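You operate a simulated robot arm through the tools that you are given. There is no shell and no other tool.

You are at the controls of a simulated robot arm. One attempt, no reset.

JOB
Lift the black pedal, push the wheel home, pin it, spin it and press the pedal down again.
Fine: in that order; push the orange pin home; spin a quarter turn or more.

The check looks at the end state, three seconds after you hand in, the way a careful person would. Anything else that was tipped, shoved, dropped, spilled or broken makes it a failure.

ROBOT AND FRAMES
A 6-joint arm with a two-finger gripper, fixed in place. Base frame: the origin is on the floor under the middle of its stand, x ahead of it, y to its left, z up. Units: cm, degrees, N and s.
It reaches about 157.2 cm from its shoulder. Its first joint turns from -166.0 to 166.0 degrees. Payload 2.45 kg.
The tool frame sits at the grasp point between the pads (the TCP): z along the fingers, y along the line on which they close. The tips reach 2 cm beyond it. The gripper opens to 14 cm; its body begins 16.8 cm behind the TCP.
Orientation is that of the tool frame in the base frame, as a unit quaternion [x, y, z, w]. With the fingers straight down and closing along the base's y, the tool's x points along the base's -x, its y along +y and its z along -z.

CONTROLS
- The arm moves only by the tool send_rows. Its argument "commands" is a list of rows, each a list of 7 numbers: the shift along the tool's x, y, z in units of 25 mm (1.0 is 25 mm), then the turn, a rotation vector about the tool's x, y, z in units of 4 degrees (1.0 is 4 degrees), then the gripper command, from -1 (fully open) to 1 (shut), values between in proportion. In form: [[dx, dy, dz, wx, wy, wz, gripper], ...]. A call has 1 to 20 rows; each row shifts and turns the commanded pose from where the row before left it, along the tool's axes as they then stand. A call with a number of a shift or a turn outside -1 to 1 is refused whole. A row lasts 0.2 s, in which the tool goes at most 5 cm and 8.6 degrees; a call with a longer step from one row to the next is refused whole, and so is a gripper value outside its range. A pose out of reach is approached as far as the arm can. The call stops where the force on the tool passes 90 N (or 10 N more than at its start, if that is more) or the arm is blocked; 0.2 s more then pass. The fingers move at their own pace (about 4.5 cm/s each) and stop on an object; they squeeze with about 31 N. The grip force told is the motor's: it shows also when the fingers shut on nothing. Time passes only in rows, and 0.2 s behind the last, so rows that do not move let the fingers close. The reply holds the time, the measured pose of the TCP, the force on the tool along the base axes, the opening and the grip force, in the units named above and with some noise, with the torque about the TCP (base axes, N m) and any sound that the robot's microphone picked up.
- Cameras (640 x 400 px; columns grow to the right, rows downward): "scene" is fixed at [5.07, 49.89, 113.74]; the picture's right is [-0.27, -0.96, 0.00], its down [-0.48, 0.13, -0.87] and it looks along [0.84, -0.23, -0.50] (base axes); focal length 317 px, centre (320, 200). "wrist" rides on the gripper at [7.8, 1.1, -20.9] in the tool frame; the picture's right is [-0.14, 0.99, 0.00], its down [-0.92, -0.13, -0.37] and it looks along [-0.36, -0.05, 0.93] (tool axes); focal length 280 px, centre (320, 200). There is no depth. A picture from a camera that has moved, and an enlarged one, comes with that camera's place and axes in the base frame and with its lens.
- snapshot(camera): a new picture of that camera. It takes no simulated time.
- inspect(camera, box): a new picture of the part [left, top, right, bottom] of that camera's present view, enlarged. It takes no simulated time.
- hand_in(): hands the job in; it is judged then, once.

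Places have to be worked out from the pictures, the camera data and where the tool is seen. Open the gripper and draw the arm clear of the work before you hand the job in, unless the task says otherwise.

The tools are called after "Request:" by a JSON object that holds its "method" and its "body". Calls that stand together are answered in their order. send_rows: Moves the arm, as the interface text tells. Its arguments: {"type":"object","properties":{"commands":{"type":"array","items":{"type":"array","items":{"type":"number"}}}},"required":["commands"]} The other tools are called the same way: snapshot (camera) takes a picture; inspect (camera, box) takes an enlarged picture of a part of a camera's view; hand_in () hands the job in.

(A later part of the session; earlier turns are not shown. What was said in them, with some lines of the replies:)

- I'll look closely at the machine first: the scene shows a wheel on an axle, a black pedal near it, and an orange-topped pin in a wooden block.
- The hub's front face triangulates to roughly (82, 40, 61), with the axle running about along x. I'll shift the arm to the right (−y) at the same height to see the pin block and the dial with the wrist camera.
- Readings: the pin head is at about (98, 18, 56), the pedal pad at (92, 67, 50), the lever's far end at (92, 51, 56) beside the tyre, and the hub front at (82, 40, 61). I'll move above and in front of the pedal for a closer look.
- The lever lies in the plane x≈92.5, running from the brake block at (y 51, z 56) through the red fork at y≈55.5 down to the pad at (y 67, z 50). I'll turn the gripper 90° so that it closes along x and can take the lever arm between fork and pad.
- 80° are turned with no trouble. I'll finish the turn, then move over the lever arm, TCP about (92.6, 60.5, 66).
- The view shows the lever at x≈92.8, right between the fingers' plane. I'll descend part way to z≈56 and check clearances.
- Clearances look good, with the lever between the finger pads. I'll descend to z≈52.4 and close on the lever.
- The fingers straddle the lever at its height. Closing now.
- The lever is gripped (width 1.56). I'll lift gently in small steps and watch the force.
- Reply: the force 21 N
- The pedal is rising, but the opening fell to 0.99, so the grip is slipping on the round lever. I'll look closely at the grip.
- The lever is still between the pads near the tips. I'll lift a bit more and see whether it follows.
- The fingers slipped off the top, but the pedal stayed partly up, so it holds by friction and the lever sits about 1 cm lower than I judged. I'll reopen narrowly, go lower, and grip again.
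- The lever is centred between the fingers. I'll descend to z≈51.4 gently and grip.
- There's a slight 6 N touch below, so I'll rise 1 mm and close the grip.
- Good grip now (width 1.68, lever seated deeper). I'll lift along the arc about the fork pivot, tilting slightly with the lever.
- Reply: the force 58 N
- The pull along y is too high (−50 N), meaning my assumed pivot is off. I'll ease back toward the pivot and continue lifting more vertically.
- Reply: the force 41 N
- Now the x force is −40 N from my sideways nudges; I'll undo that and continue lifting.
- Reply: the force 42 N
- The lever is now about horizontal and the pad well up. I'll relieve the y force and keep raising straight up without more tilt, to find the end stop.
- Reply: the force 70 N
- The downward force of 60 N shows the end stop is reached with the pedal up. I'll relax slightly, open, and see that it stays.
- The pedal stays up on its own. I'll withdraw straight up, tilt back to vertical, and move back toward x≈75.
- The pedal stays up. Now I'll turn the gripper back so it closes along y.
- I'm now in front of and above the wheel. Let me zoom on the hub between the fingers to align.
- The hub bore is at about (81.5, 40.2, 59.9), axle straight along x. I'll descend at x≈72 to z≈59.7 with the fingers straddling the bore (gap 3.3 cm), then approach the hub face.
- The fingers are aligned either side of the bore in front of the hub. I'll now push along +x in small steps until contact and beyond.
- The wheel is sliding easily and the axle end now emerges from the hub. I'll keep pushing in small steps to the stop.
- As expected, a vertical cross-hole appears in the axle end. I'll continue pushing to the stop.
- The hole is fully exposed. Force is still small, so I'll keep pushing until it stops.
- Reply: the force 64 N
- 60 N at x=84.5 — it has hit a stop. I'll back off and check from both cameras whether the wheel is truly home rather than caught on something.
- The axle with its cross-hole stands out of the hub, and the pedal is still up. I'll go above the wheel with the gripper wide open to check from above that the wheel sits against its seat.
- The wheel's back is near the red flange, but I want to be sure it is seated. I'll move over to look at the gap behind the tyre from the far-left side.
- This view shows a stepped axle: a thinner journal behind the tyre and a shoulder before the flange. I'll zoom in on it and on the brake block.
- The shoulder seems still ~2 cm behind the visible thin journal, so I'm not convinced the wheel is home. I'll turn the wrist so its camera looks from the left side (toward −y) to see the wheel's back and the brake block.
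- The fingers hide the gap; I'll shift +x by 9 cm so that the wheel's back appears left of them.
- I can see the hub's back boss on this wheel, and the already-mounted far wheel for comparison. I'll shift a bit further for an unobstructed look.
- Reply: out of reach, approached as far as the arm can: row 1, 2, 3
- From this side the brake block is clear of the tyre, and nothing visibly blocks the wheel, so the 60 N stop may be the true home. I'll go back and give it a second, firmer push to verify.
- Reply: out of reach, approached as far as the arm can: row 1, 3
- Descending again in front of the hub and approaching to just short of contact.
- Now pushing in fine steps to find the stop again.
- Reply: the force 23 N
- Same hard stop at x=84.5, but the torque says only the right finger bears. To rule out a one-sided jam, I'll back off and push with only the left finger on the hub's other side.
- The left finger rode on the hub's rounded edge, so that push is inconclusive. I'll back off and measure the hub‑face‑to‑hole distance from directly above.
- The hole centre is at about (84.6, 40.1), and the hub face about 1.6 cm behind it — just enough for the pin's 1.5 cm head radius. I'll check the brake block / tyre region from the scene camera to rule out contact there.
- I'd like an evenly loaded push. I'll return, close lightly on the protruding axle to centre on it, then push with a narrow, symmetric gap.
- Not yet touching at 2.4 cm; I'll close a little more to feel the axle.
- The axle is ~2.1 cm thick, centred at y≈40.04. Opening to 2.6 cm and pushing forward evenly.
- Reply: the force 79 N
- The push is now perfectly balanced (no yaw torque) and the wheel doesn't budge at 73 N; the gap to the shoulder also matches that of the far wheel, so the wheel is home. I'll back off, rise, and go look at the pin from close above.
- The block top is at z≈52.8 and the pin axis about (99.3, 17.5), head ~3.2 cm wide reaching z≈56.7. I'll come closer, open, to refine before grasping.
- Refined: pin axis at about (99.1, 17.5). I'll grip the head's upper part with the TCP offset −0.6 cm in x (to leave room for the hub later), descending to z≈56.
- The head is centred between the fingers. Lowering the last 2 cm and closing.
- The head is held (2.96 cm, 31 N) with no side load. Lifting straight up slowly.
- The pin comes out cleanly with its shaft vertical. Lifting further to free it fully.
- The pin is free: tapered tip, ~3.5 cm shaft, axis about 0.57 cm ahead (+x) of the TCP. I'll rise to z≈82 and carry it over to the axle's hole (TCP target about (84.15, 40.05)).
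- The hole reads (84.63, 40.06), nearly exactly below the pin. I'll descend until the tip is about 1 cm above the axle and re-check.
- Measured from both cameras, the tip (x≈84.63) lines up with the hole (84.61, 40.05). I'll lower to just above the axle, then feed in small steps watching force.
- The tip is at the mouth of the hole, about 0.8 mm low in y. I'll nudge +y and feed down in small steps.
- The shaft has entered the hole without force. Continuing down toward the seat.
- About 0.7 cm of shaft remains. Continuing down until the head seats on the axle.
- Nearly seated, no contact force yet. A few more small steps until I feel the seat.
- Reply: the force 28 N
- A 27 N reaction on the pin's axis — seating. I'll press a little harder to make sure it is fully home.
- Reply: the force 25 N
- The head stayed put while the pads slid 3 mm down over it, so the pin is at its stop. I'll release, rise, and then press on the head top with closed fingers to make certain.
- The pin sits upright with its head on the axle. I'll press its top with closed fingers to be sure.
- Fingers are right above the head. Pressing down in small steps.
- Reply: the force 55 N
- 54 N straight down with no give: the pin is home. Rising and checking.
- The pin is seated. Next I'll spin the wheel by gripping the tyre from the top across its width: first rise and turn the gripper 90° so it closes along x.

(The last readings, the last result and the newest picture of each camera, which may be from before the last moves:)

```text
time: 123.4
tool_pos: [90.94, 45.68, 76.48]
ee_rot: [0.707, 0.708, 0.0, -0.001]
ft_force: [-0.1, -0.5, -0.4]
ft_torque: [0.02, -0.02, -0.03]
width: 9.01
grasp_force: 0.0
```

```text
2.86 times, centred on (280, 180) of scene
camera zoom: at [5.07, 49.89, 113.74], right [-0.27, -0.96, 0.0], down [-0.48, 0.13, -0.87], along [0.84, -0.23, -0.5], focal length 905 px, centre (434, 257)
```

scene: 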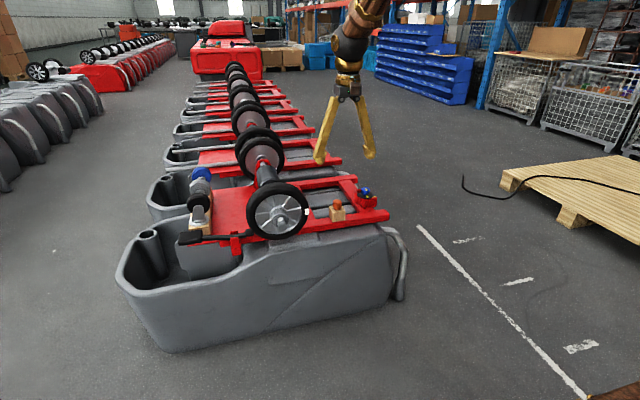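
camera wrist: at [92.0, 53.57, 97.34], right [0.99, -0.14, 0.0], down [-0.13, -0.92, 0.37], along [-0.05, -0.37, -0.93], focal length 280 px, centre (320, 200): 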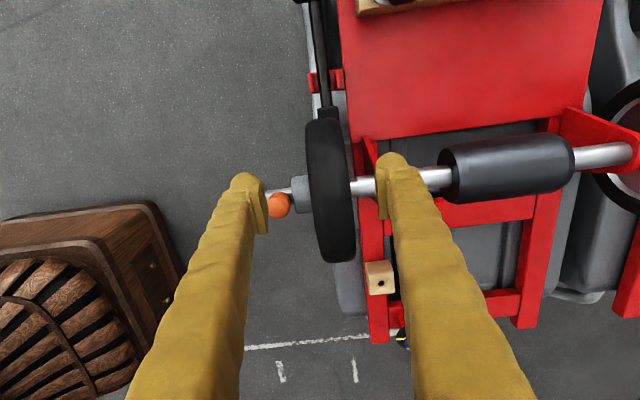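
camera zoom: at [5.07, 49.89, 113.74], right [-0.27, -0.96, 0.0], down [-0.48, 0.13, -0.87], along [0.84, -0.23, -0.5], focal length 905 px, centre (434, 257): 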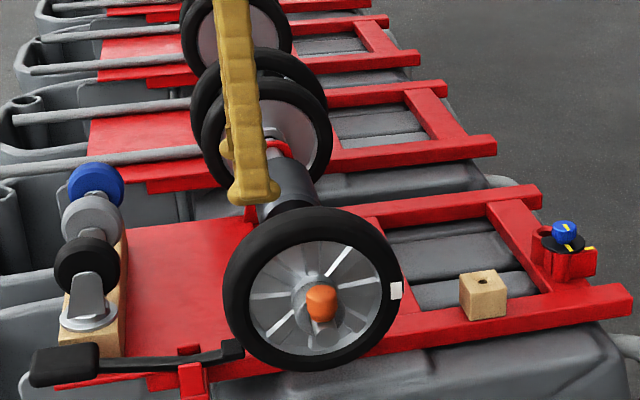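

Great view: the tyre spans x≈89–94.4, centre 91.7. I'll centre on it, descend to z≈66.7 at the upper-left of the wheel, and grip the tyre.

Request:
{"method": "send_rows", "body": {"commands": [[0, 0.3, 0.8, 0, 0, 0, -0.286], [0, 0, 0.8, 0, 0, 0, -0.286], [0, 0, 0.8, 0, 0, 0, -0.286], [0, 0, 0.8, 0, 0, 0, -0.286], [0, 0, 0.7, 0, 0, 0, -0.286], [0, 0, 0, 0, 0, 0, -0.286]]}}

Request:
{"method": "inspect", "body": {"camera": "scene", "box": [220, 140, 340, 250]}}

Request:
{"method": "inspect", "body": {"camera": "wrist", "box": [220, 100, 440, 300]}}

```text
time: 124.8
tool_pos: [91.82, 45.81, 66.95]
ee_rot: [0.707, 0.707, 0.001, 0.0]
ft_force: [-0.4, 0.1, 0.2]
ft_torque: [0.0, 0.03, 0.0]
width: 8.99
grasp_force: 0.0
```

```text
3.64 times, centred on (280, 195) of scene
camera zoom: at [5.07, 49.89, 113.74], right [-0.27, -0.96, 0.0], down [-0.48, 0.13, -0.87], along [0.84, -0.23, -0.5], focal length 1152 px, centre (466, 218)
```

zoom: 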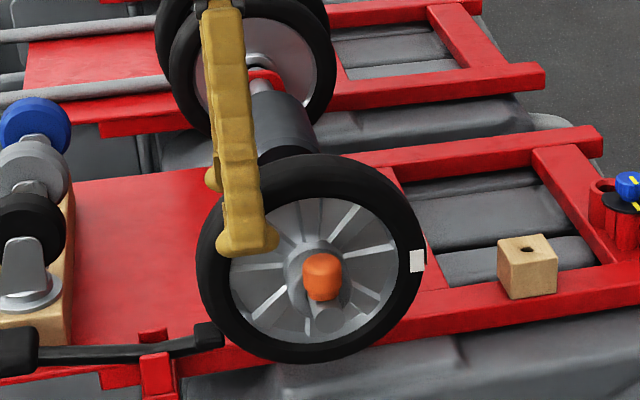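

```text
2.00 times, centred on (330, 200) of wrist
camera zoom: at [92.71, 53.53, 87.68], right [0.99, -0.14, 0.0], down [-0.13, -0.92, 0.37], along [-0.05, -0.37, -0.93], focal length 561 px, centre (300, 200)
```

zoom: 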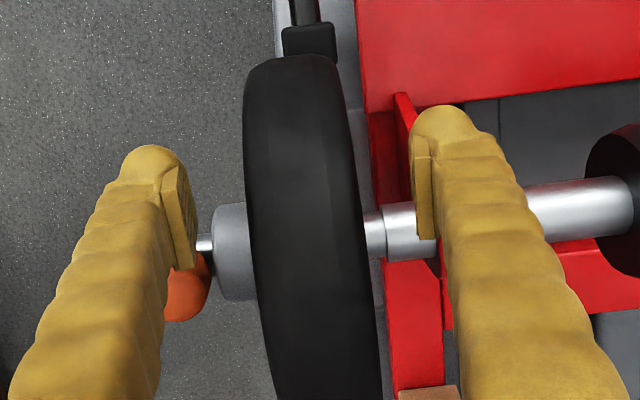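

The tyre is centred between the fingers. Closing on it.

Request:
{"method": "send_rows", "body": {"commands": [[0, 0, 0, 0, 0, 0, 1], [0, 0, 0, 0, 0, 0, 1], [0, 0, 0, 0, 0, 0, 1], [0, 0, 0, 0, 0, 0, 1], [0, 0, 0, 0, 0, 0, 1]]}}

Request:
{"method": "inspect", "body": {"camera": "wrist", "box": [220, 100, 440, 300]}}

```text
time: 126.0
tool_pos: [91.68, 45.64, 66.89]
ee_rot: [0.707, 0.707, 0.0, 0.0]
ft_force: [11.8, -1.2, -3.6]
ft_torque: [0.07, -0.03, 0.04]
width: 4.43
grasp_force: 44.9
```

```text
2.00 times, centred on (330, 200) of wrist
camera zoom: at [92.73, 53.51, 87.69], right [0.99, -0.14, 0.0], down [-0.13, -0.92, 0.37], along [-0.05, -0.37, -0.93], focal length 561 px, centre (300, 200)
```

zoom: 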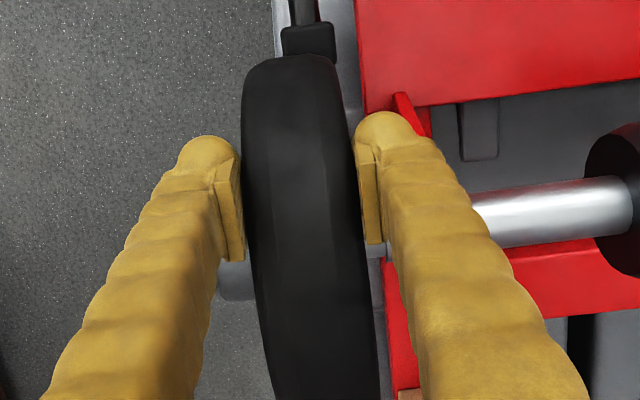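

Gripped: tyre 4.4 cm wide, with 12 N pulling outward. I'll shift slightly +x so that the wheel is held inward, against home.

Request:
{"method": "send_rows", "body": {"commands": [[0, 0.06, 0, 0, 0, 0, 1], [0, 0, 0, 0, 0, 0, 1]]}}

```text
time: 126.6
tool_pos: [91.74, 45.65, 66.8]
ee_rot: [0.707, 0.707, -0.001, -0.001]
ft_force: [-9.0, -4.0, 4.6]
ft_torque: [-0.5, -0.11, -0.17]
width: 4.42
grasp_force: 44.6
```

Now the wheel shows no axial play either way (held between the stop and the pin). I'll start turning it: two small arc steps over the top, watching forces.

Request:
{"method": "send_rows", "body": {"commands": [[-0.3, 0, -0.216, 0, 0, 0, 1], [-0.324, 0, -0.188, 0, 0, 0, 1], [0, 0, 0, 0, 0, 0, 1]]}}

Request:
{"method": "inspect", "body": {"camera": "scene", "box": [220, 140, 340, 250]}}

```text
time: 127.4
tool_pos: [91.63, 44.16, 67.71]
ee_rot: [0.707, 0.707, -0.001, 0.0]
ft_force: [-16.5, 10.9, -27.7]
ft_torque: [1.92, -0.46, -0.04]
width: 4.43
grasp_force: 45.4
```

```text
3.64 times, centred on (280, 195) of scene
camera zoom: at [5.07, 49.89, 113.74], right [-0.27, -0.96, 0.0], down [-0.48, 0.13, -0.87], along [0.84, -0.23, -0.5], focal length 1152 px, centre (466, 218)
```

zoom: 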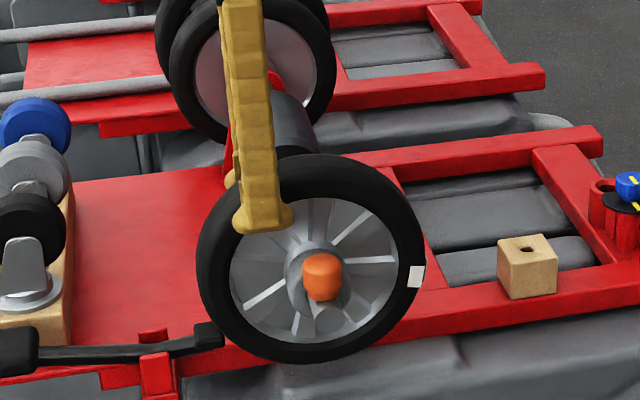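

It turns (the white mark moved down), and the pin stays put. I'll continue over the top, tilting the tool partly with the wheel to reduce twist.

Request:
{"method": "send_rows", "body": {"commands": [[-0.34, 0, -0.152, 0, 0.75, 0, 1], [-0.35, 0, -0.134, 0, 0.75, 0, 1], [-0.354, 0, -0.114, 0, 0.75, 0, 1], [-0.357, 0, -0.097, 0, 0.75, 0, 1], [0, 0, 0, 0, 0, 0, 1]]}}

Request:
{"method": "inspect", "body": {"camera": "scene", "box": [220, 140, 340, 250]}}

```text
time: 128.6
tool_pos: [91.81, 40.51, 68.78]
ee_rot: [0.704, 0.703, 0.074, -0.074]
ft_force: [-47.7, 5.9, -8.6]
ft_torque: [0.64, -0.14, -0.45]
width: 4.43
grasp_force: 45.4
```

```text
3.64 times, centred on (280, 195) of scene
camera zoom: at [5.07, 49.89, 113.74], right [-0.27, -0.96, 0.0], down [-0.48, 0.13, -0.87], along [0.84, -0.23, -0.5], focal length 1152 px, centre (466, 218)
```

zoom: 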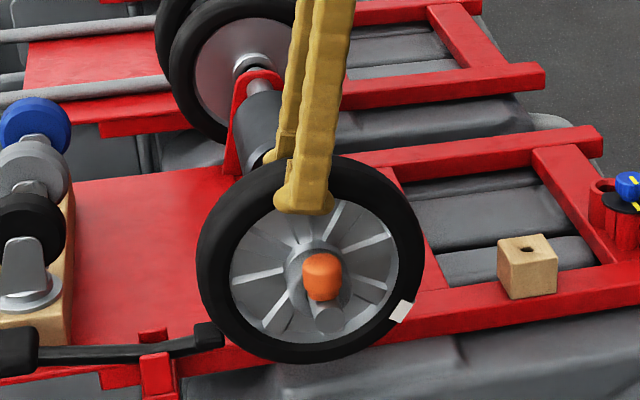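

Rotating well; the x force has built up to −48 N, so I'll relieve it and continue to the right side.

Request:
{"method": "send_rows", "body": {"commands": [[0, -0.1, 0, 0, 0, 0, 1], [-0.368, 0, -0.078, 0, 0.75, 0, 1], [-0.366, 0, -0.057, 0, 0.75, 0, 1], [-0.37, 0, -0.04, 0, 0.75, 0, 1], [0, 0, 0, 0, 0, 0, 1]]}}

Request:
{"method": "inspect", "body": {"camera": "scene", "box": [220, 140, 340, 250]}}

```text
time: 129.8
tool_pos: [91.8, 37.69, 68.56]
ee_rot: [0.695, 0.695, 0.13, -0.128]
ft_force: [-6.1, 4.2, 8.3]
ft_torque: [0.62, 0.12, -0.08]
width: 4.41
grasp_force: 45.2
```

```text
3.64 times, centred on (280, 195) of scene
camera zoom: at [5.07, 49.89, 113.74], right [-0.27, -0.96, 0.0], down [-0.48, 0.13, -0.87], along [0.84, -0.23, -0.5], focal length 1152 px, centre (466, 218)
```

zoom: 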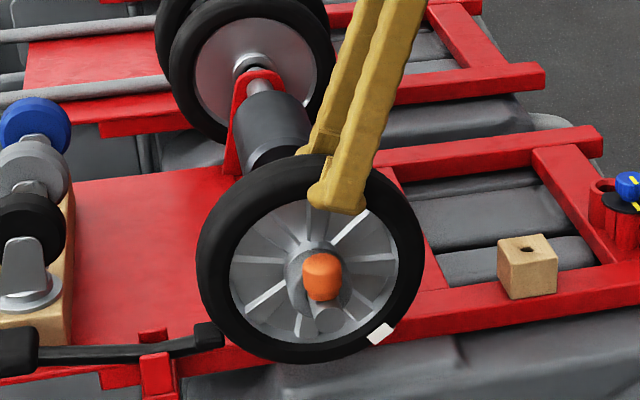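

Forces are low and the mark keeps moving. Continuing the stroke to the right.

Request:
{"method": "send_rows", "body": {"commands": [[-0.374, -0.02, -0.019, 0, 0.75, 0, 1], [-0.372, 0, 0, 0, 0.75, 0, 1], [-0.374, 0, 0.02, 0, 0.75, 0, 1], [-0.368, 0, 0.037, 0, 0.75, 0, 1], [0, 0, 0, 0, 0, 0, 1]]}}

Request:
{"method": "inspect", "body": {"camera": "scene", "box": [220, 140, 340, 250]}}

```text
time: 131.0
tool_pos: [91.55, 34.36, 66.79]
ee_rot: [0.678, 0.678, 0.201, -0.2]
ft_force: [5.2, -5.5, 13.6]
ft_torque: [0.43, 0.13, -0.22]
width: 4.4
grasp_force: 45.3
```

```text
3.64 times, centred on (280, 195) of scene
camera zoom: at [5.07, 49.89, 113.74], right [-0.27, -0.96, 0.0], down [-0.48, 0.13, -0.87], along [0.84, -0.23, -0.5], focal length 1152 px, centre (466, 218)
```

zoom: 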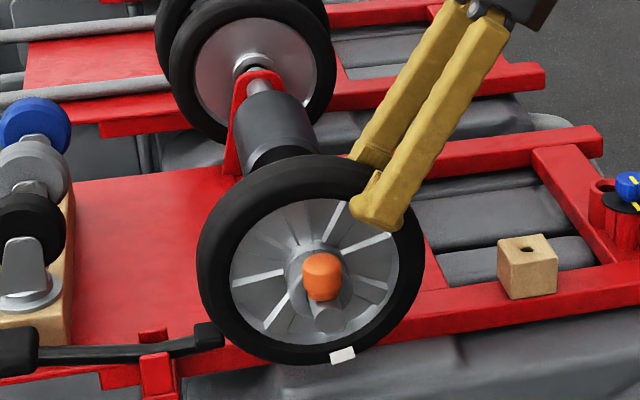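

The wheel has turned about 78° and the pin hasn't moved. I'll release, withdraw, and make a second stroke to go clearly past a quarter turn.

Request:
{"method": "send_rows", "body": {"commands": [[0, 0, 0, 0, 0, 0, -0.286], [0, 0, 0, 0, 0, 0, -0.286], [0, 0, 0, 0, 0, 0, -0.286], [0, 0, -0.5, 0, 0, 0, -0.286], [0, 0, -0.9, 0, 0, 0, -0.286], [0, 0, -0.9, 0, 0, 0, -0.286], [0, 0, -0.9, 0, 0, 0, -0.286], [0, 0, -0.9, 0, 0, 0, -0.286], [0, 0, 0, 0, -1, 0, -0.286], [0, 0, 0, 0, -1, 0, -0.286], [0, 0, 0, 0, -1, 0, -0.286], [0, 0, 0, 0, -1, 0, -0.286], [0, 0, 0, 0, -1, 0, -0.286], [0, 0, 0, 0, -1, 0, -0.286], [0, 0, 0, 0, -1, 0, -0.286], [0, 0, 0, 0, -1, 0, -0.286], [0, 0, 0, 0, -0.25, 0, -0.286]]}}

Request:
{"method": "inspect", "body": {"camera": "scene", "box": [200, 110, 380, 250]}}

```text
time: 134.6
tool_pos: [91.73, 28.92, 75.46]
ee_rot: [0.708, 0.707, 0.0, 0.001]
ft_force: [0.2, 0.5, 0.2]
ft_torque: [-0.01, 0.03, -0.01]
width: 9.01
grasp_force: 0.1
```

```text
2.86 times, centred on (290, 180) of scene
camera zoom: at [5.07, 49.89, 113.74], right [-0.27, -0.96, 0.0], down [-0.48, 0.13, -0.87], along [0.84, -0.23, -0.5], focal length 905 px, centre (406, 257)
```

zoom: 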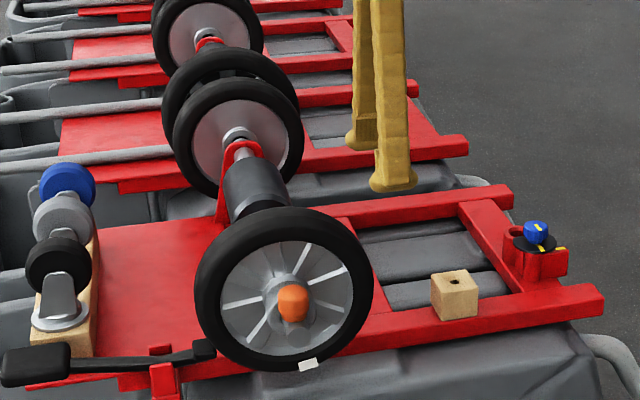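

Released cleanly; the wheel stays with its mark near the bottom. Moving back to the upper left for the second stroke.

Request:
{"method": "send_rows", "body": {"commands": [[0.84, 0, -0.3, 0, 0, 0, -0.286], [0.84, 0, 0, 0, 0, 0, -0.286], [0.84, 0, 0, 0, 0, 0, -0.286], [0.84, 0, 0, 0, 0, 0, -0.286], [0.84, 0, 0, 0, 0, 0, -0.286], [0.84, 0, 0, 0, 0, 0, -0.286], [0.84, 0, 0, 0, 0, 0, -0.286], [0.84, 0, 0, 0, 0, 0, -0.286], [0, 0, 0.8, 0, 0, 0, -0.286], [0, 0, 0.8, 0, 0, 0, -0.286], [0, 0, 0.8, 0, 0, 0, -0.286], [0, 0, 0.8, 0, 0, 0, -0.286], [0, 0, 0.54, 0, 0, 0, -0.286], [0, 0, 0, 0, 0, 0, -0.286], [0, 0, 0, 0, 0, 0, 1], [0, 0, 0, 0, 0, 0, 1], [0, 0, 0, 0, 0, 0, 1], [0, 0, 0, 0, 0, 0, 1], [0, 0, 0, 0, 0, 0, 1]]}}

Request:
{"method": "inspect", "body": {"camera": "scene", "box": [220, 140, 340, 250]}}

```text
time: 138.6
tool_pos: [91.66, 45.7, 66.77]
ee_rot: [0.707, 0.707, 0.0, 0.0]
ft_force: [8.1, -2.8, -0.4]
ft_torque: [-0.15, -0.1, 0.0]
width: 4.44
grasp_force: 45.2
```

```text
3.64 times, centred on (280, 195) of scene
camera zoom: at [5.07, 49.89, 113.74], right [-0.27, -0.96, 0.0], down [-0.48, 0.13, -0.87], along [0.84, -0.23, -0.5], focal length 1152 px, centre (466, 218)
```

zoom: 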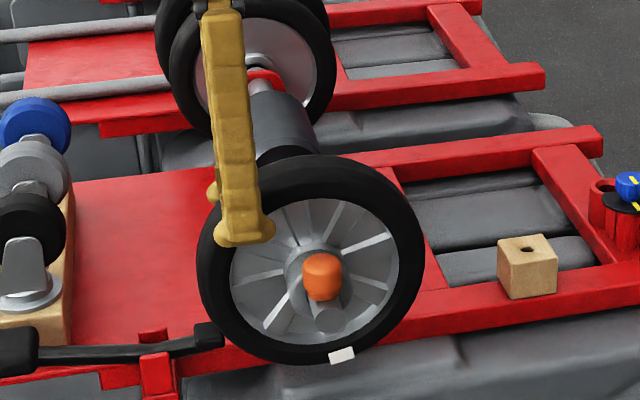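

Second stroke: turning from upper left over the top in two parts.

Request:
{"method": "send_rows", "body": {"commands": [[-0.3, 0.03, -0.216, 0, 0.75, 0, 1], [-0.314, 0, -0.205, 0, 0.75, 0, 1], [-0.322, 0, -0.187, 0, 0.75, 0, 1], [-0.333, 0, -0.17, 0, 0.75, 0, 1], [-0.34, 0, -0.15, 0, 0.75, 0, 1], [0, 0, 0, 0, 0, 0, 1]]}}

Request:
{"method": "inspect", "body": {"camera": "scene", "box": [220, 140, 340, 250]}}

```text
time: 140.0
tool_pos: [91.61, 41.59, 68.68]
ee_rot: [0.701, 0.701, 0.092, -0.093]
ft_force: [4.5, 7.7, -10.8]
ft_torque: [0.79, 0.16, -0.06]
width: 4.4
grasp_force: 45.2
```

```text
3.64 times, centred on (280, 195) of scene
camera zoom: at [5.07, 49.89, 113.74], right [-0.27, -0.96, 0.0], down [-0.48, 0.13, -0.87], along [0.84, -0.23, -0.5], focal length 1152 px, centre (466, 218)
```

zoom: 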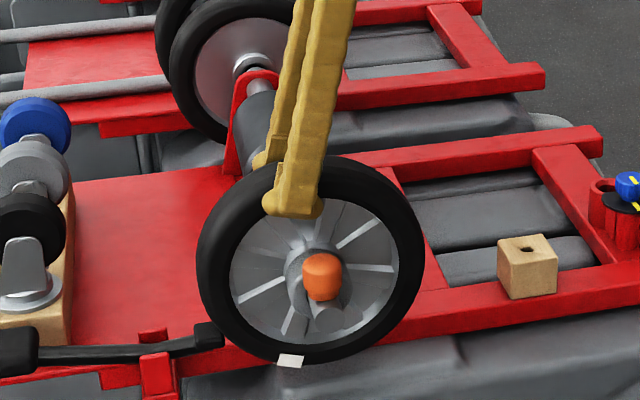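

Smooth, low forces; the mark has passed the bottom. Continuing the stroke.

Request:
{"method": "send_rows", "body": {"commands": [[-0.345, 0, -0.134, 0, 0.75, 0, 1], [-0.358, 0, -0.116, 0, 0.75, 0, 1], [-0.358, 0, -0.095, 0, 0.75, 0, 1], [-0.363, 0, -0.079, 0, 0.75, 0, 1], [-0.37, 0, -0.058, 0, 0.75, 0, 1], [0, 0, 0, 0, 0, 0, 1]]}}

Request:
{"method": "inspect", "body": {"camera": "scene", "box": [220, 140, 340, 250]}}

```text
time: 141.4
tool_pos: [91.62, 36.9, 68.22]
ee_rot: [0.683, 0.683, 0.184, -0.183]
ft_force: [6.1, 4.8, 13.1]
ft_torque: [0.82, 0.0, 0.07]
width: 4.39
grasp_force: 45.1
```

```text
3.64 times, centred on (280, 195) of scene
camera zoom: at [5.07, 49.89, 113.74], right [-0.27, -0.96, 0.0], down [-0.48, 0.13, -0.87], along [0.84, -0.23, -0.5], focal length 1152 px, centre (466, 218)
```

zoom: 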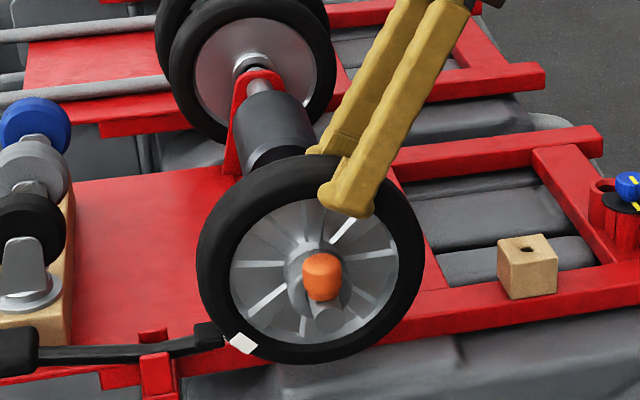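

About 136° turned in total — well over a quarter turn — and the pin is still upright. Releasing and withdrawing.

Request:
{"method": "send_rows", "body": {"commands": [[0, 0, 0, 0, 0, 0, -0.286], [0, 0, 0, 0, 0, 0, -0.286], [0, 0, 0, 0, 0, 0, -0.286], [0, 0, -0.5, 0, 0, 0, -0.286], [0, 0, -0.9, 0, 0, 0, -0.286], [0, 0, -0.9, 0, 0, 0, -0.286], [0, 0, -0.9, 0, 0, 0, -0.286], [0, 0, -0.9, 0, 0, 0, -0.286], [0, 0, 0, 0, -1, 0, -0.286], [0, 0, 0, 0, -1, 0, -0.286], [0, 0, 0, 0, -1, 0, -0.286], [0, 0, 0, 0, -1, 0, -0.286], [0, 0, 0, 0, -1, 0, -0.286], [0, 0, 0, 0, -1, 0, -0.286], [0, 0, 0, 0, -1, 0, -0.286], [0, 0, 0, 0, -0.5, 0, -0.286], [0, 0, -1, 0, 0, 0, -0.286], [0, 0, -1, 0, 0, 0, -0.286]]}}

Request:
{"method": "inspect", "body": {"camera": "scene", "box": [160, 150, 340, 260]}}

Request:
{"method": "snapshot", "body": {"camera": "wrist"}}

```text
time: 145.2
tool_pos: [91.7, 31.71, 82.08]
ee_rot: [0.708, 0.707, 0.0, 0.0]
ft_force: [-0.5, -0.3, -1.0]
ft_torque: [-0.02, -0.02, 0.01]
width: 8.97
grasp_force: 0.0
```

```text
3.56 times, centred on (250, 205) of scene
camera zoom: at [5.07, 49.89, 113.74], right [-0.27, -0.96, 0.0], down [-0.48, 0.13, -0.87], along [0.84, -0.23, -0.5], focal length 1127 px, centre (569, 182)
```

zoom: 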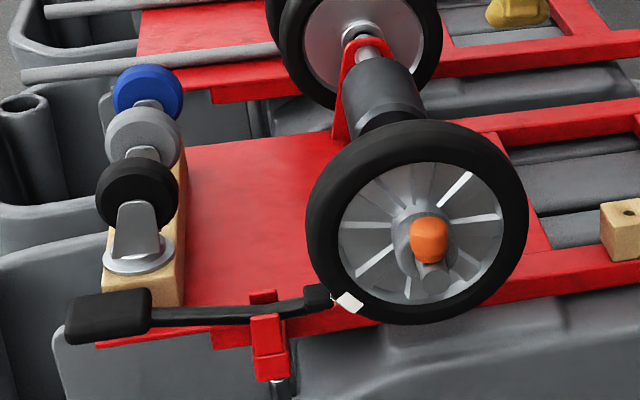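

```text
taken
camera wrist: at [92.69, 39.61, 102.94], right [0.99, -0.14, 0.0], down [-0.13, -0.92, 0.37], along [-0.05, -0.37, -0.93], focal length 280 px, centre (320, 200)
```

wrist: 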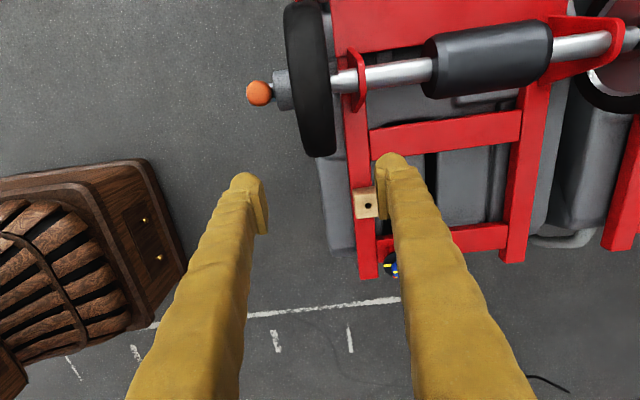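

Everything looks right. Now I'll turn the gripper back, closed, ready to press the pedal.

Request:
{"method": "send_rows", "body": {"commands": [[0, 0, 0, 0, 0, -1, 1], [0, 0, 0, 0, 0, -1, 1], [0, 0, 0, 0, 0, -1, 1], [0, 0, 0, 0, 0, -1, 1], [0, 0, 0, 0, 0, -1, 1], [0, 0, 0, 0, 0, -1, 1], [0, 0, 0, 0, 0, -1, 1], [0, 0, 0, 0, 0, -1, 1], [0, 0, 0, 0, 0, -1, 1], [0, 0, 0, 0, 0, -1, 1], [0, 0, 0, 0, 0, -1, 1], [0, 0, 0, 0, 0, -1, 1], [0, 0, 0, 0, 0, -1, 1], [0, 0, 0, 0, 0, -1, 1], [0, 0, 0, 0, 0, -1, 1], [0, 0, 0, 0, 0, -1, 1], [0, 0, 0, 0, 0, -1, 1], [0, 0, 0, 0, 0, -1, 1], [0, 0, 0, 0, 0, -1, 1], [0, 0, 0, 0, 0, -1, 1]]}}

Request:
{"method": "send_rows", "body": {"commands": [[0, 0, 0, 0, 0, -1, 1], [0, 0, 0, 0, 0, -1, 1], [0, 0, 0, 0, 0, -0.5, 1], [0, 1, 0, 0, 0, 0, 1], [0, 1, 0, 0, 0, 0, 1], [0, 1, 0, 0, 0, 0, 1], [0, 1, 0, 0, 0, 0, 1], [0, 1, 0, 0, 0, 0, 1], [0, 1, 0, 0, 0, 0, 1], [0, 1, 0, 0, 0, 0, 1], [0, 1, 0, 0, 0, 0, 1], [0, 1, 0, 0, 0, 0, 1], [0, 1, 0, 0, 0, 0, 1], [0, 1, 0, 0, 0, 0, 1], [0, 1, 0, 0, 0, 0, 1], [0, 1, 0, 0, 0, 0, 1], [0, 1, 0, 0, 0, 0, 1], [0, 0.2, 0.6, 0, 0, 0, 1], [0, 0, 1, 0, 0, 0, 1]]}}

Request:
{"method": "snapshot", "body": {"camera": "wrist"}}

Request:
{"method": "inspect", "body": {"camera": "scene", "box": [140, 120, 300, 270]}}

```text
time: 149.4
tool_pos: [91.75, 31.73, 82.07]
ee_rot: [0.086, 0.996, 0.001, 0.001]
ft_force: [0.0, 0.5, 0.4]
ft_torque: [-0.04, 0.0, -0.03]
width: 0.01
grasp_force: 29.7
```

```text
time: 153.4
tool_pos: [91.72, 67.22, 78.13]
ee_rot: [0.0, 1.0, 0.001, 0.0]
ft_force: [0.1, 0.4, 0.5]
ft_torque: [0.04, 0.02, -0.02]
width: 0.02
grasp_force: 29.5
```

```text
taken
camera wrist: at [83.79, 68.42, 99.0], right [0.14, 0.99, 0.0], down [0.92, -0.13, 0.37], along [0.37, -0.05, -0.93], focal length 280 px, centre (320, 200)
```

wrist: 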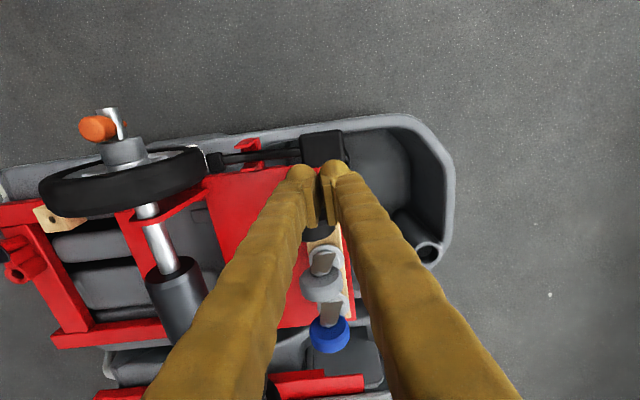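

```text
2.67 times, centred on (220, 195) of scene
camera zoom: at [5.07, 49.89, 113.74], right [-0.27, -0.96, 0.0], down [-0.48, 0.13, -0.87], along [0.84, -0.23, -0.5], focal length 845 px, centre (587, 213)
```

zoom: 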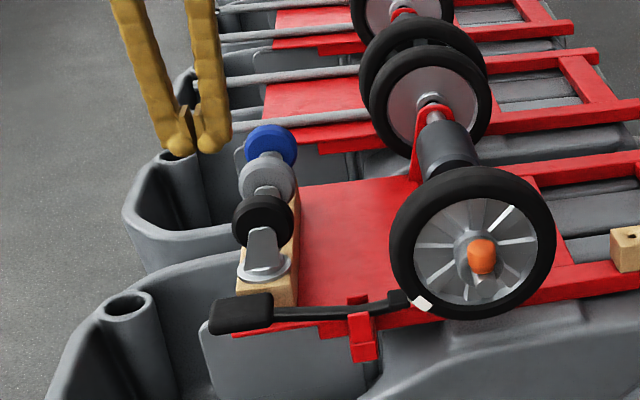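

Let me zoom in on the pin and the pedal from here.

Request:
{"method": "inspect", "body": {"camera": "wrist", "box": [40, 80, 240, 220]}}

Request:
{"method": "inspect", "body": {"camera": "wrist", "box": [200, 100, 380, 240]}}

```text
2.86 times, centred on (140, 150) of wrist
camera zoom: at [83.79, 68.42, 99.0], right [0.14, 0.99, 0.0], down [0.92, -0.13, 0.37], along [0.37, -0.05, -0.93], focal length 801 px, centre (834, 343)
```

zoom: 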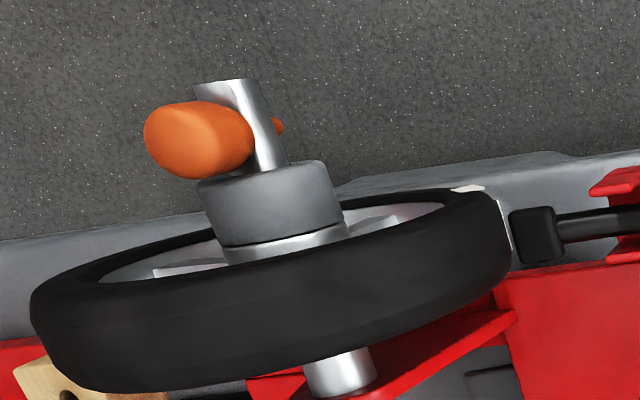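

```text
2.86 times, centred on (290, 170) of wrist
camera zoom: at [83.79, 68.42, 99.0], right [0.14, 0.99, 0.0], down [0.92, -0.13, 0.37], along [0.37, -0.05, -0.93], focal length 801 px, centre (406, 286)
```

zoom: 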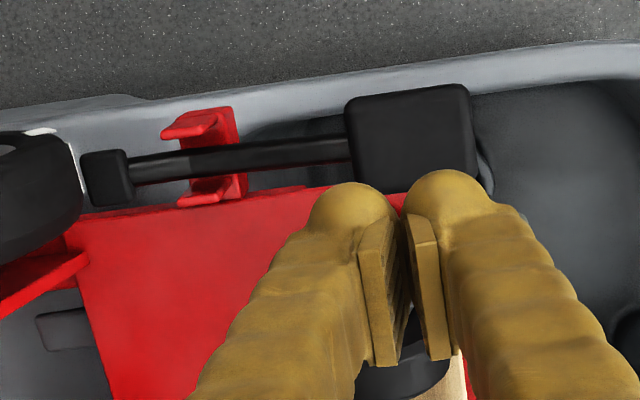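

The pin passes fully through the axle, its tip showing below. Pad centre is at about (92.2, 67.5); I'll descend to just above it.

Request:
{"method": "send_rows", "body": {"commands": [[-0.2, 0.1, 1, 0, 0, 0, 1], [0, 0, 1, 0, 0, 0, 1], [0, 0, 1, 0, 0, 0, 1], [0, 0, 1, 0, 0, 0, 1], [0, 0, 1, 0, 0, 0, 1], [0, 0, 1, 0, 0, 0, 1], [0, 0, 1, 0, 0, 0, 1], [0, 0, 0.4, 0, 0, 0, 1], [0, 0, 0, 0, 0, 0, 1]]}}

Request:
{"method": "inspect", "body": {"camera": "scene", "box": [150, 150, 310, 270]}}

Request:
{"method": "inspect", "body": {"camera": "wrist", "box": [220, 90, 420, 250]}}

```text
time: 155.4
tool_pos: [92.08, 67.58, 59.65]
ee_rot: [0.001, 1.0, 0.0, 0.0]
ft_force: [0.7, -1.0, -0.1]
ft_torque: [-0.01, 0.02, -0.02]
width: 0.0
grasp_force: 29.9
```

```text
3.33 times, centred on (230, 210) of scene
camera zoom: at [5.07, 49.89, 113.74], right [-0.27, -0.96, 0.0], down [-0.48, 0.13, -0.87], along [0.84, -0.23, -0.5], focal length 1056 px, centre (620, 167)
```

zoom: 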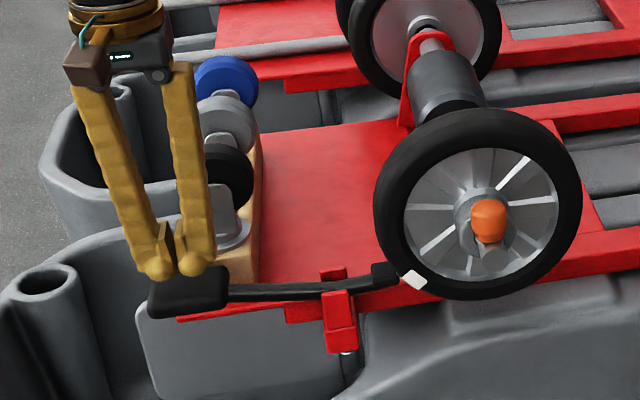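

```text
2.50 times, centred on (320, 170) of wrist
camera zoom: at [84.23, 68.67, 80.45], right [0.14, 0.99, 0.0], down [0.92, -0.13, 0.37], along [0.37, -0.05, -0.93], focal length 701 px, centre (320, 275)
```

zoom: 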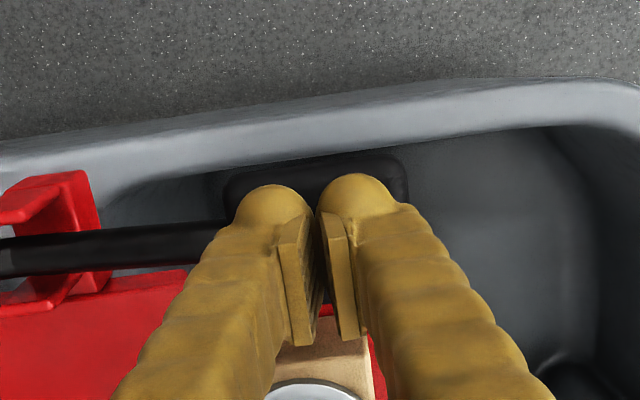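

The tips are above the pad with clearance to the caster. Pressing down step by step.

Request:
{"method": "send_rows", "body": {"commands": [[0, 0, 0.4, 0, 0, 0, 1], [0, 0, 0.4, 0, 0, 0, 1], [0, 0, 0.3, 0, 0, 0, 1], [0, 0, 0.3, 0, 0, 0, 1], [0, 0, 0, 0, 0, 0, 1]]}}

Request:
{"method": "inspect", "body": {"camera": "scene", "box": [150, 150, 310, 270]}}

```text
time: 156.6
tool_pos: [91.98, 67.43, 56.12]
ee_rot: [0.0, 1.0, 0.0, 0.0]
ft_force: [-0.1, -0.9, 0.4]
ft_torque: [-0.03, 0.01, 0.0]
width: 0.01
grasp_force: 29.6
```

```text
3.33 times, centred on (230, 210) of scene
camera zoom: at [5.07, 49.89, 113.74], right [-0.27, -0.96, 0.0], down [-0.48, 0.13, -0.87], along [0.84, -0.23, -0.5], focal length 1056 px, centre (620, 167)
```

zoom: 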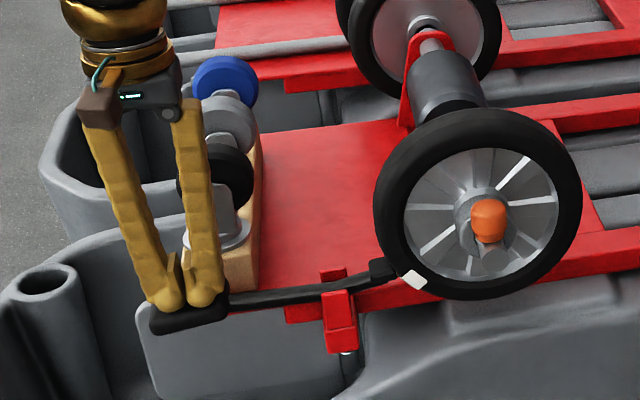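

The pad is moving down with hardly any force. Continuing.

Request:
{"method": "send_rows", "body": {"commands": [[0, 0, 0.3, 0, 0, 0, 1], [0, 0, 0.3, 0, 0, 0, 1], [0, 0, 0.2, 0, 0, 0, 1], [0, 0, 0, 0, 0, 0, 1]]}}

Request:
{"method": "inspect", "body": {"camera": "scene", "box": [150, 150, 310, 270]}}

```text
time: 157.6
tool_pos: [92.02, 67.48, 54.13]
ee_rot: [0.0, 1.0, 0.0, 0.0]
ft_force: [-0.8, -0.7, -0.4]
ft_torque: [-0.01, 0.01, 0.01]
width: 0.0
grasp_force: 29.2
```

```text
3.33 times, centred on (230, 210) of scene
camera zoom: at [5.07, 49.89, 113.74], right [-0.27, -0.96, 0.0], down [-0.48, 0.13, -0.87], along [0.84, -0.23, -0.5], focal length 1056 px, centre (620, 167)
```

zoom: 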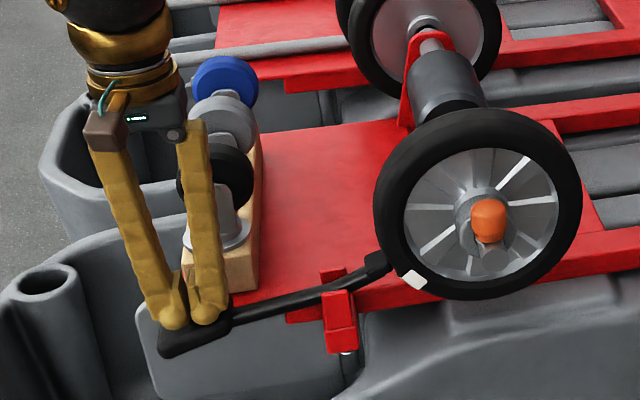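

Nearly at the original angle; continuing until resistance.

Request:
{"method": "send_rows", "body": {"commands": [[0, 0, 0.2, 0, 0, 0, 1], [0, 0, 0.2, 0, 0, 0, 1], [0, 0, 0, 0, 0, 0, 1]]}}

Request:
{"method": "send_rows", "body": {"commands": [[0, 0, 0.15, 0, 0, 0, 1], [0, 0, 0.15, 0, 0, 0, 1], [0, 0, 0, 0, 0, 0, 1]]}}

Request:
{"method": "inspect", "body": {"camera": "scene", "box": [150, 150, 310, 270]}}

```text
time: 158.4
tool_pos: [92.14, 67.53, 53.15]
ee_rot: [-0.001, 1.0, 0.0, 0.0]
ft_force: [0.1, 0.8, -0.2]
ft_torque: [0.0, 0.0, 0.03]
width: 0.0
grasp_force: 29.5
```

```text
time: 159.2
tool_pos: [92.23, 67.57, 52.53]
ee_rot: [0.0, 1.0, 0.0, 0.0]
ft_force: [-7.0, -3.1, 22.9]
ft_torque: [-0.35, 0.16, -0.11]
width: 0.02
grasp_force: 29.3
```

```text
3.33 times, centred on (230, 210) of scene
camera zoom: at [5.07, 49.89, 113.74], right [-0.27, -0.96, 0.0], down [-0.48, 0.13, -0.87], along [0.84, -0.23, -0.5], focal length 1056 px, centre (620, 167)
```

zoom: 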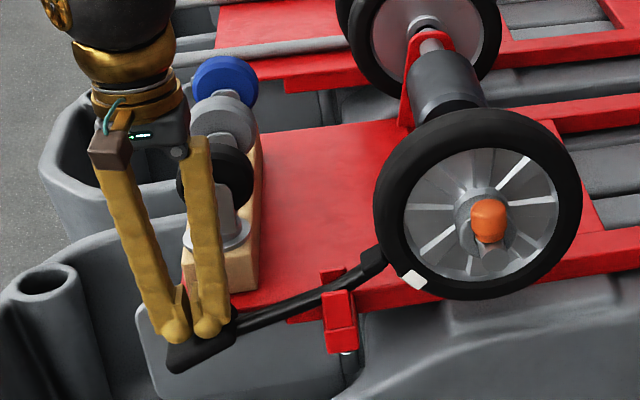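

A 23 N resistance: the pedal reached its lower stop with the block at the tyre. One slightly firmer press to be sure.

Request:
{"method": "send_rows", "body": {"commands": [[0, 0, 0.08, 0, 0, 0, 1], [0, 0, 0.04, 0, 0, 0, 1], [0, 0, 0, 0, 0, 0, 1]]}}

Request:
{"method": "inspect", "body": {"camera": "scene", "box": [180, 190, 300, 270]}}

```text
time: 160.0
tool_pos: [92.27, 67.67, 52.5]
ee_rot: [0.0, 1.0, 0.0, 0.001]
ft_force: [-23.0, -10.2, 72.8]
ft_torque: [-1.16, 0.49, -0.29]
width: 0.02
grasp_force: 29.3
```

```text
5.00 times, centred on (240, 230) of scene
camera zoom: at [5.07, 49.89, 113.74], right [-0.27, -0.96, 0.0], down [-0.48, 0.13, -0.87], along [0.84, -0.23, -0.5], focal length 1584 px, centre (720, 50)
```

zoom: 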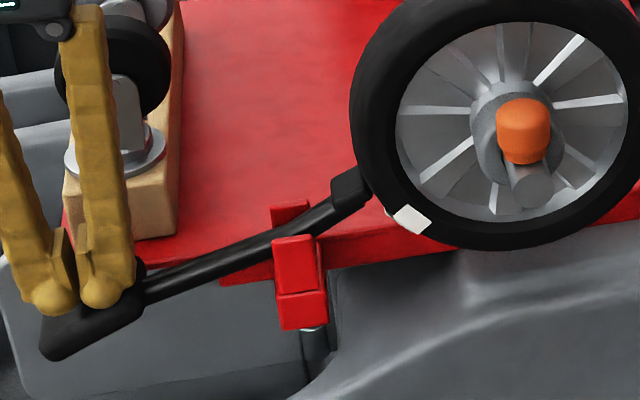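

Firm stop at 73 N — the pedal is fully down with the brake block on the tyre. I'll withdraw straight up and check that it stays.

Request:
{"method": "send_rows", "body": {"commands": [[0, 0, -0.3, 0, 0, 0, 1], [0, 0, -0.7, 0, 0, 0, 1], [0, 0, -1, 0, 0, 0, 1], [0, 0, -1, 0, 0, 0, 1], [0, 0, -1, 0, 0, 0, 1], [0, 0, -1, 0, 0, 0, 1], [0, 0, -1, 0, 0, 0, 1], [0, 0, -1, 0, 0, 0, 1], [0, 0, -1, 0, 0, 0, 1], [0, 0, -1, 0, 0, 0, 1], [0, 0, -1, 0, 0, 0, 1], [0, 0, -1, 0, 0, 0, 1], [0, 0, -1, 0, 0, 0, 1], [1, 0, 0, 0, 0, 0, -1], [1, 0, 0, 0, 0, 0, -1], [1, 0, 0, 0, 0, 0, -1], [1, 0, 0, 0, 0, 0, -1], [1, 0, 0, 0, 0, 0, -1], [0, 0, 0, 0, 0, 0, -1]]}}

Request:
{"method": "snapshot", "body": {"camera": "scene"}}

Request:
{"method": "inspect", "body": {"camera": "scene", "box": [140, 160, 400, 280]}}

Request:
{"method": "snapshot", "body": {"camera": "wrist"}}

```text
time: 164.0
tool_pos: [79.71, 67.56, 82.19]
ee_rot: [-0.001, 1.0, 0.0, 0.001]
ft_force: [0.2, -0.3, 0.5]
ft_torque: [-0.01, 0.02, -0.02]
width: 12.39
grasp_force: 0.0
```

```text
taken
```

scene: 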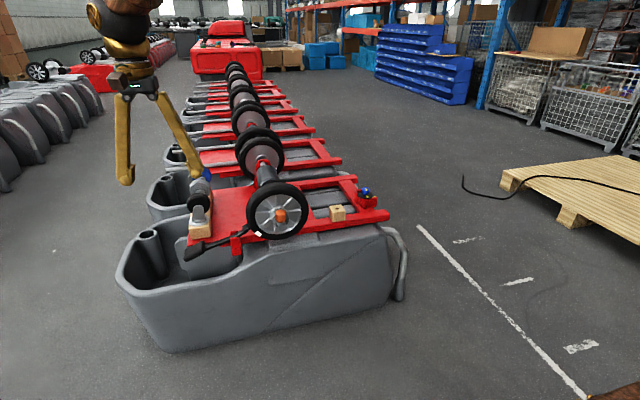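

```text
2.46 times, centred on (270, 220) of scene
camera zoom: at [5.07, 49.89, 113.74], right [-0.27, -0.96, 0.0], down [-0.48, 0.13, -0.87], along [0.84, -0.23, -0.5], focal length 780 px, centre (443, 151)
```

zoom: 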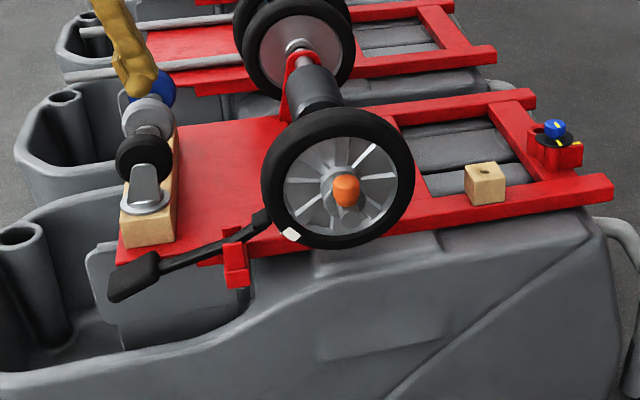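

```text
taken
camera wrist: at [71.72, 68.58, 102.95], right [0.14, 0.99, 0.0], down [0.92, -0.13, 0.37], along [0.37, -0.05, -0.93], focal length 280 px, centre (320, 200)
```

wrist: 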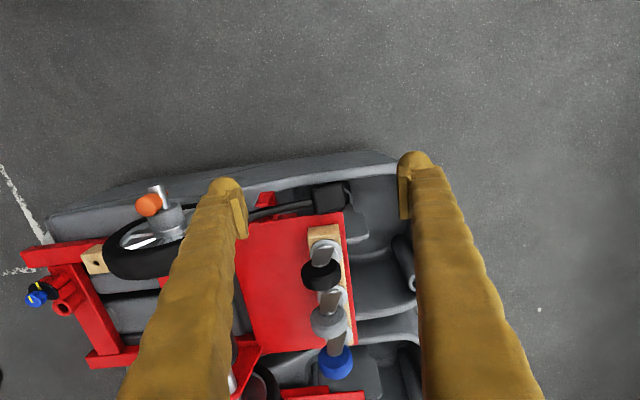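

The pedal is down at its original angle, the pin and wheel are in place, and nothing else moved. I'll open fully and draw the arm back to near its starting pose.

Request:
{"method": "send_rows", "body": {"commands": [[1, 0, -0.5, 0, 0, 0, -1], [1, 0, -0.5, 0, 0, 0, -1], [1, 0, -0.5, 0, 0, 0, -1], [1, 0, -0.5, 0, 0, 0, -1], [1, 0, -0.5, 0, 0, 0, -1], [1, 0, -0.5, 0, 0, 0, -1], [1, 0, -0.5, 0, 0, 0, -1], [1, 0, -0.5, 0, 0, 0, -1], [0.9, 0, -0.4, 0, 0, 0, -1], [0, 0, 0, 0, 0, 0, -1], [0, 0, 0, 0, 0, 0, -1]]}}

Request:
{"method": "snapshot", "body": {"camera": "scene"}}

Request:
{"method": "inspect", "body": {"camera": "scene", "box": [170, 170, 330, 270]}}

Request:
{"method": "inspect", "body": {"camera": "wrist", "box": [130, 180, 440, 400]}}

```text
time: 166.4
tool_pos: [57.32, 67.53, 93.22]
ee_rot: [-0.001, 1.0, 0.0, 0.0]
ft_force: [0.8, 0.4, 0.2]
ft_torque: [0.0, 0.01, 0.0]
width: 14.0
grasp_force: 0.1
```

```text
taken
```

scene: 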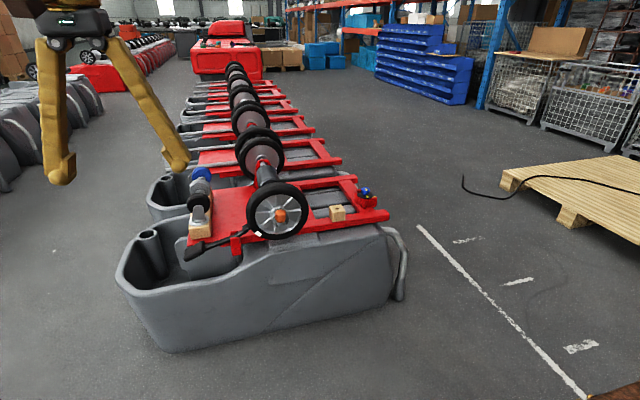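

```text
4.00 times, centred on (250, 220) of scene
camera zoom: at [5.07, 49.89, 113.74], right [-0.27, -0.96, 0.0], down [-0.48, 0.13, -0.87], along [0.84, -0.23, -0.5], focal length 1268 px, centre (600, 120)
```

zoom: 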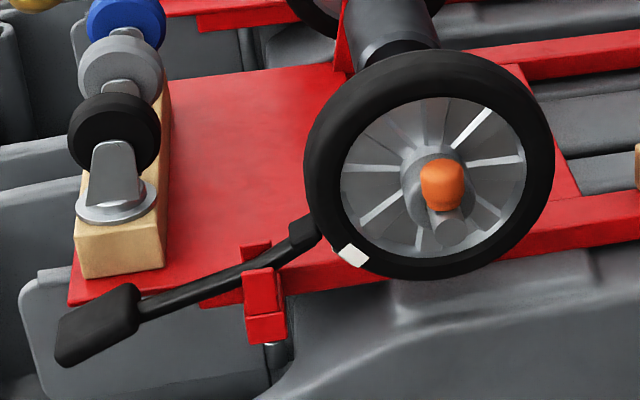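

```text
1.82 times, centred on (285, 290) of wrist
camera zoom: at [49.48, 68.64, 113.97], right [0.14, 0.99, 0.0], down [0.92, -0.13, 0.37], along [0.37, -0.05, -0.93], focal length 510 px, centre (384, 36)
```

zoom: 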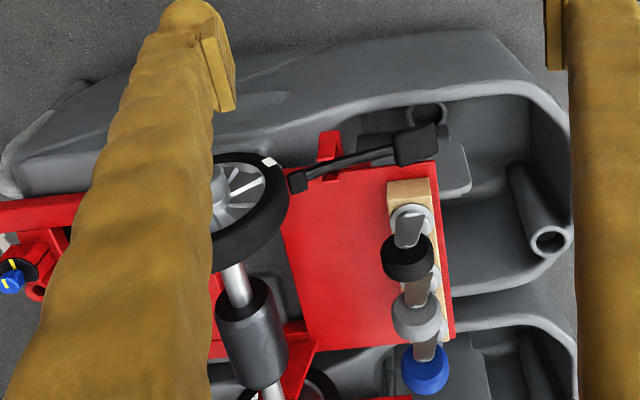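

The final pictures show the pedal down with its block at the tyre and the orange pin home in the axle. The wheel is against its stop and turned about 136°, the arm is clear and open, and everything else is untouched. Handing in.

Request:
{"method": "hand_in", "body": {}}

```text
The job is handed in.
```

I did all five steps in the order you gave and handed the job in; the result of the check hasn't come back.

- **Pedal up:** I lifted the black pedal to its upper stop. My first grip slipped off the round lever. The second held, and the pedal stayed up on its own.
- **Wheel home:** I pushed the wheel in until it stopped hard, and it did not move under a centred push of about 73 N. The axle shows a step about 2 cm behind the hub. I took the hard stop as home because the already mounted far wheel shows a similar gap.
- **Pin home:** The orange pin is fully in the axle's cross-hole. Its head rests on the axle, its tip shows below, and it did not move when pressed with about 54 N.
- **Spin:** I turned the wheel about 136°, judged by the white mark on the tyre. The pin stayed upright throughout.
- **Pedal down:** I pressed the pedal to a firm stop at about 73 N. It is back at its original angle with the brake block at the tyre.

In the last pictures nothing else on the machine looks moved. The gripper is open and the arm is drawn clear.
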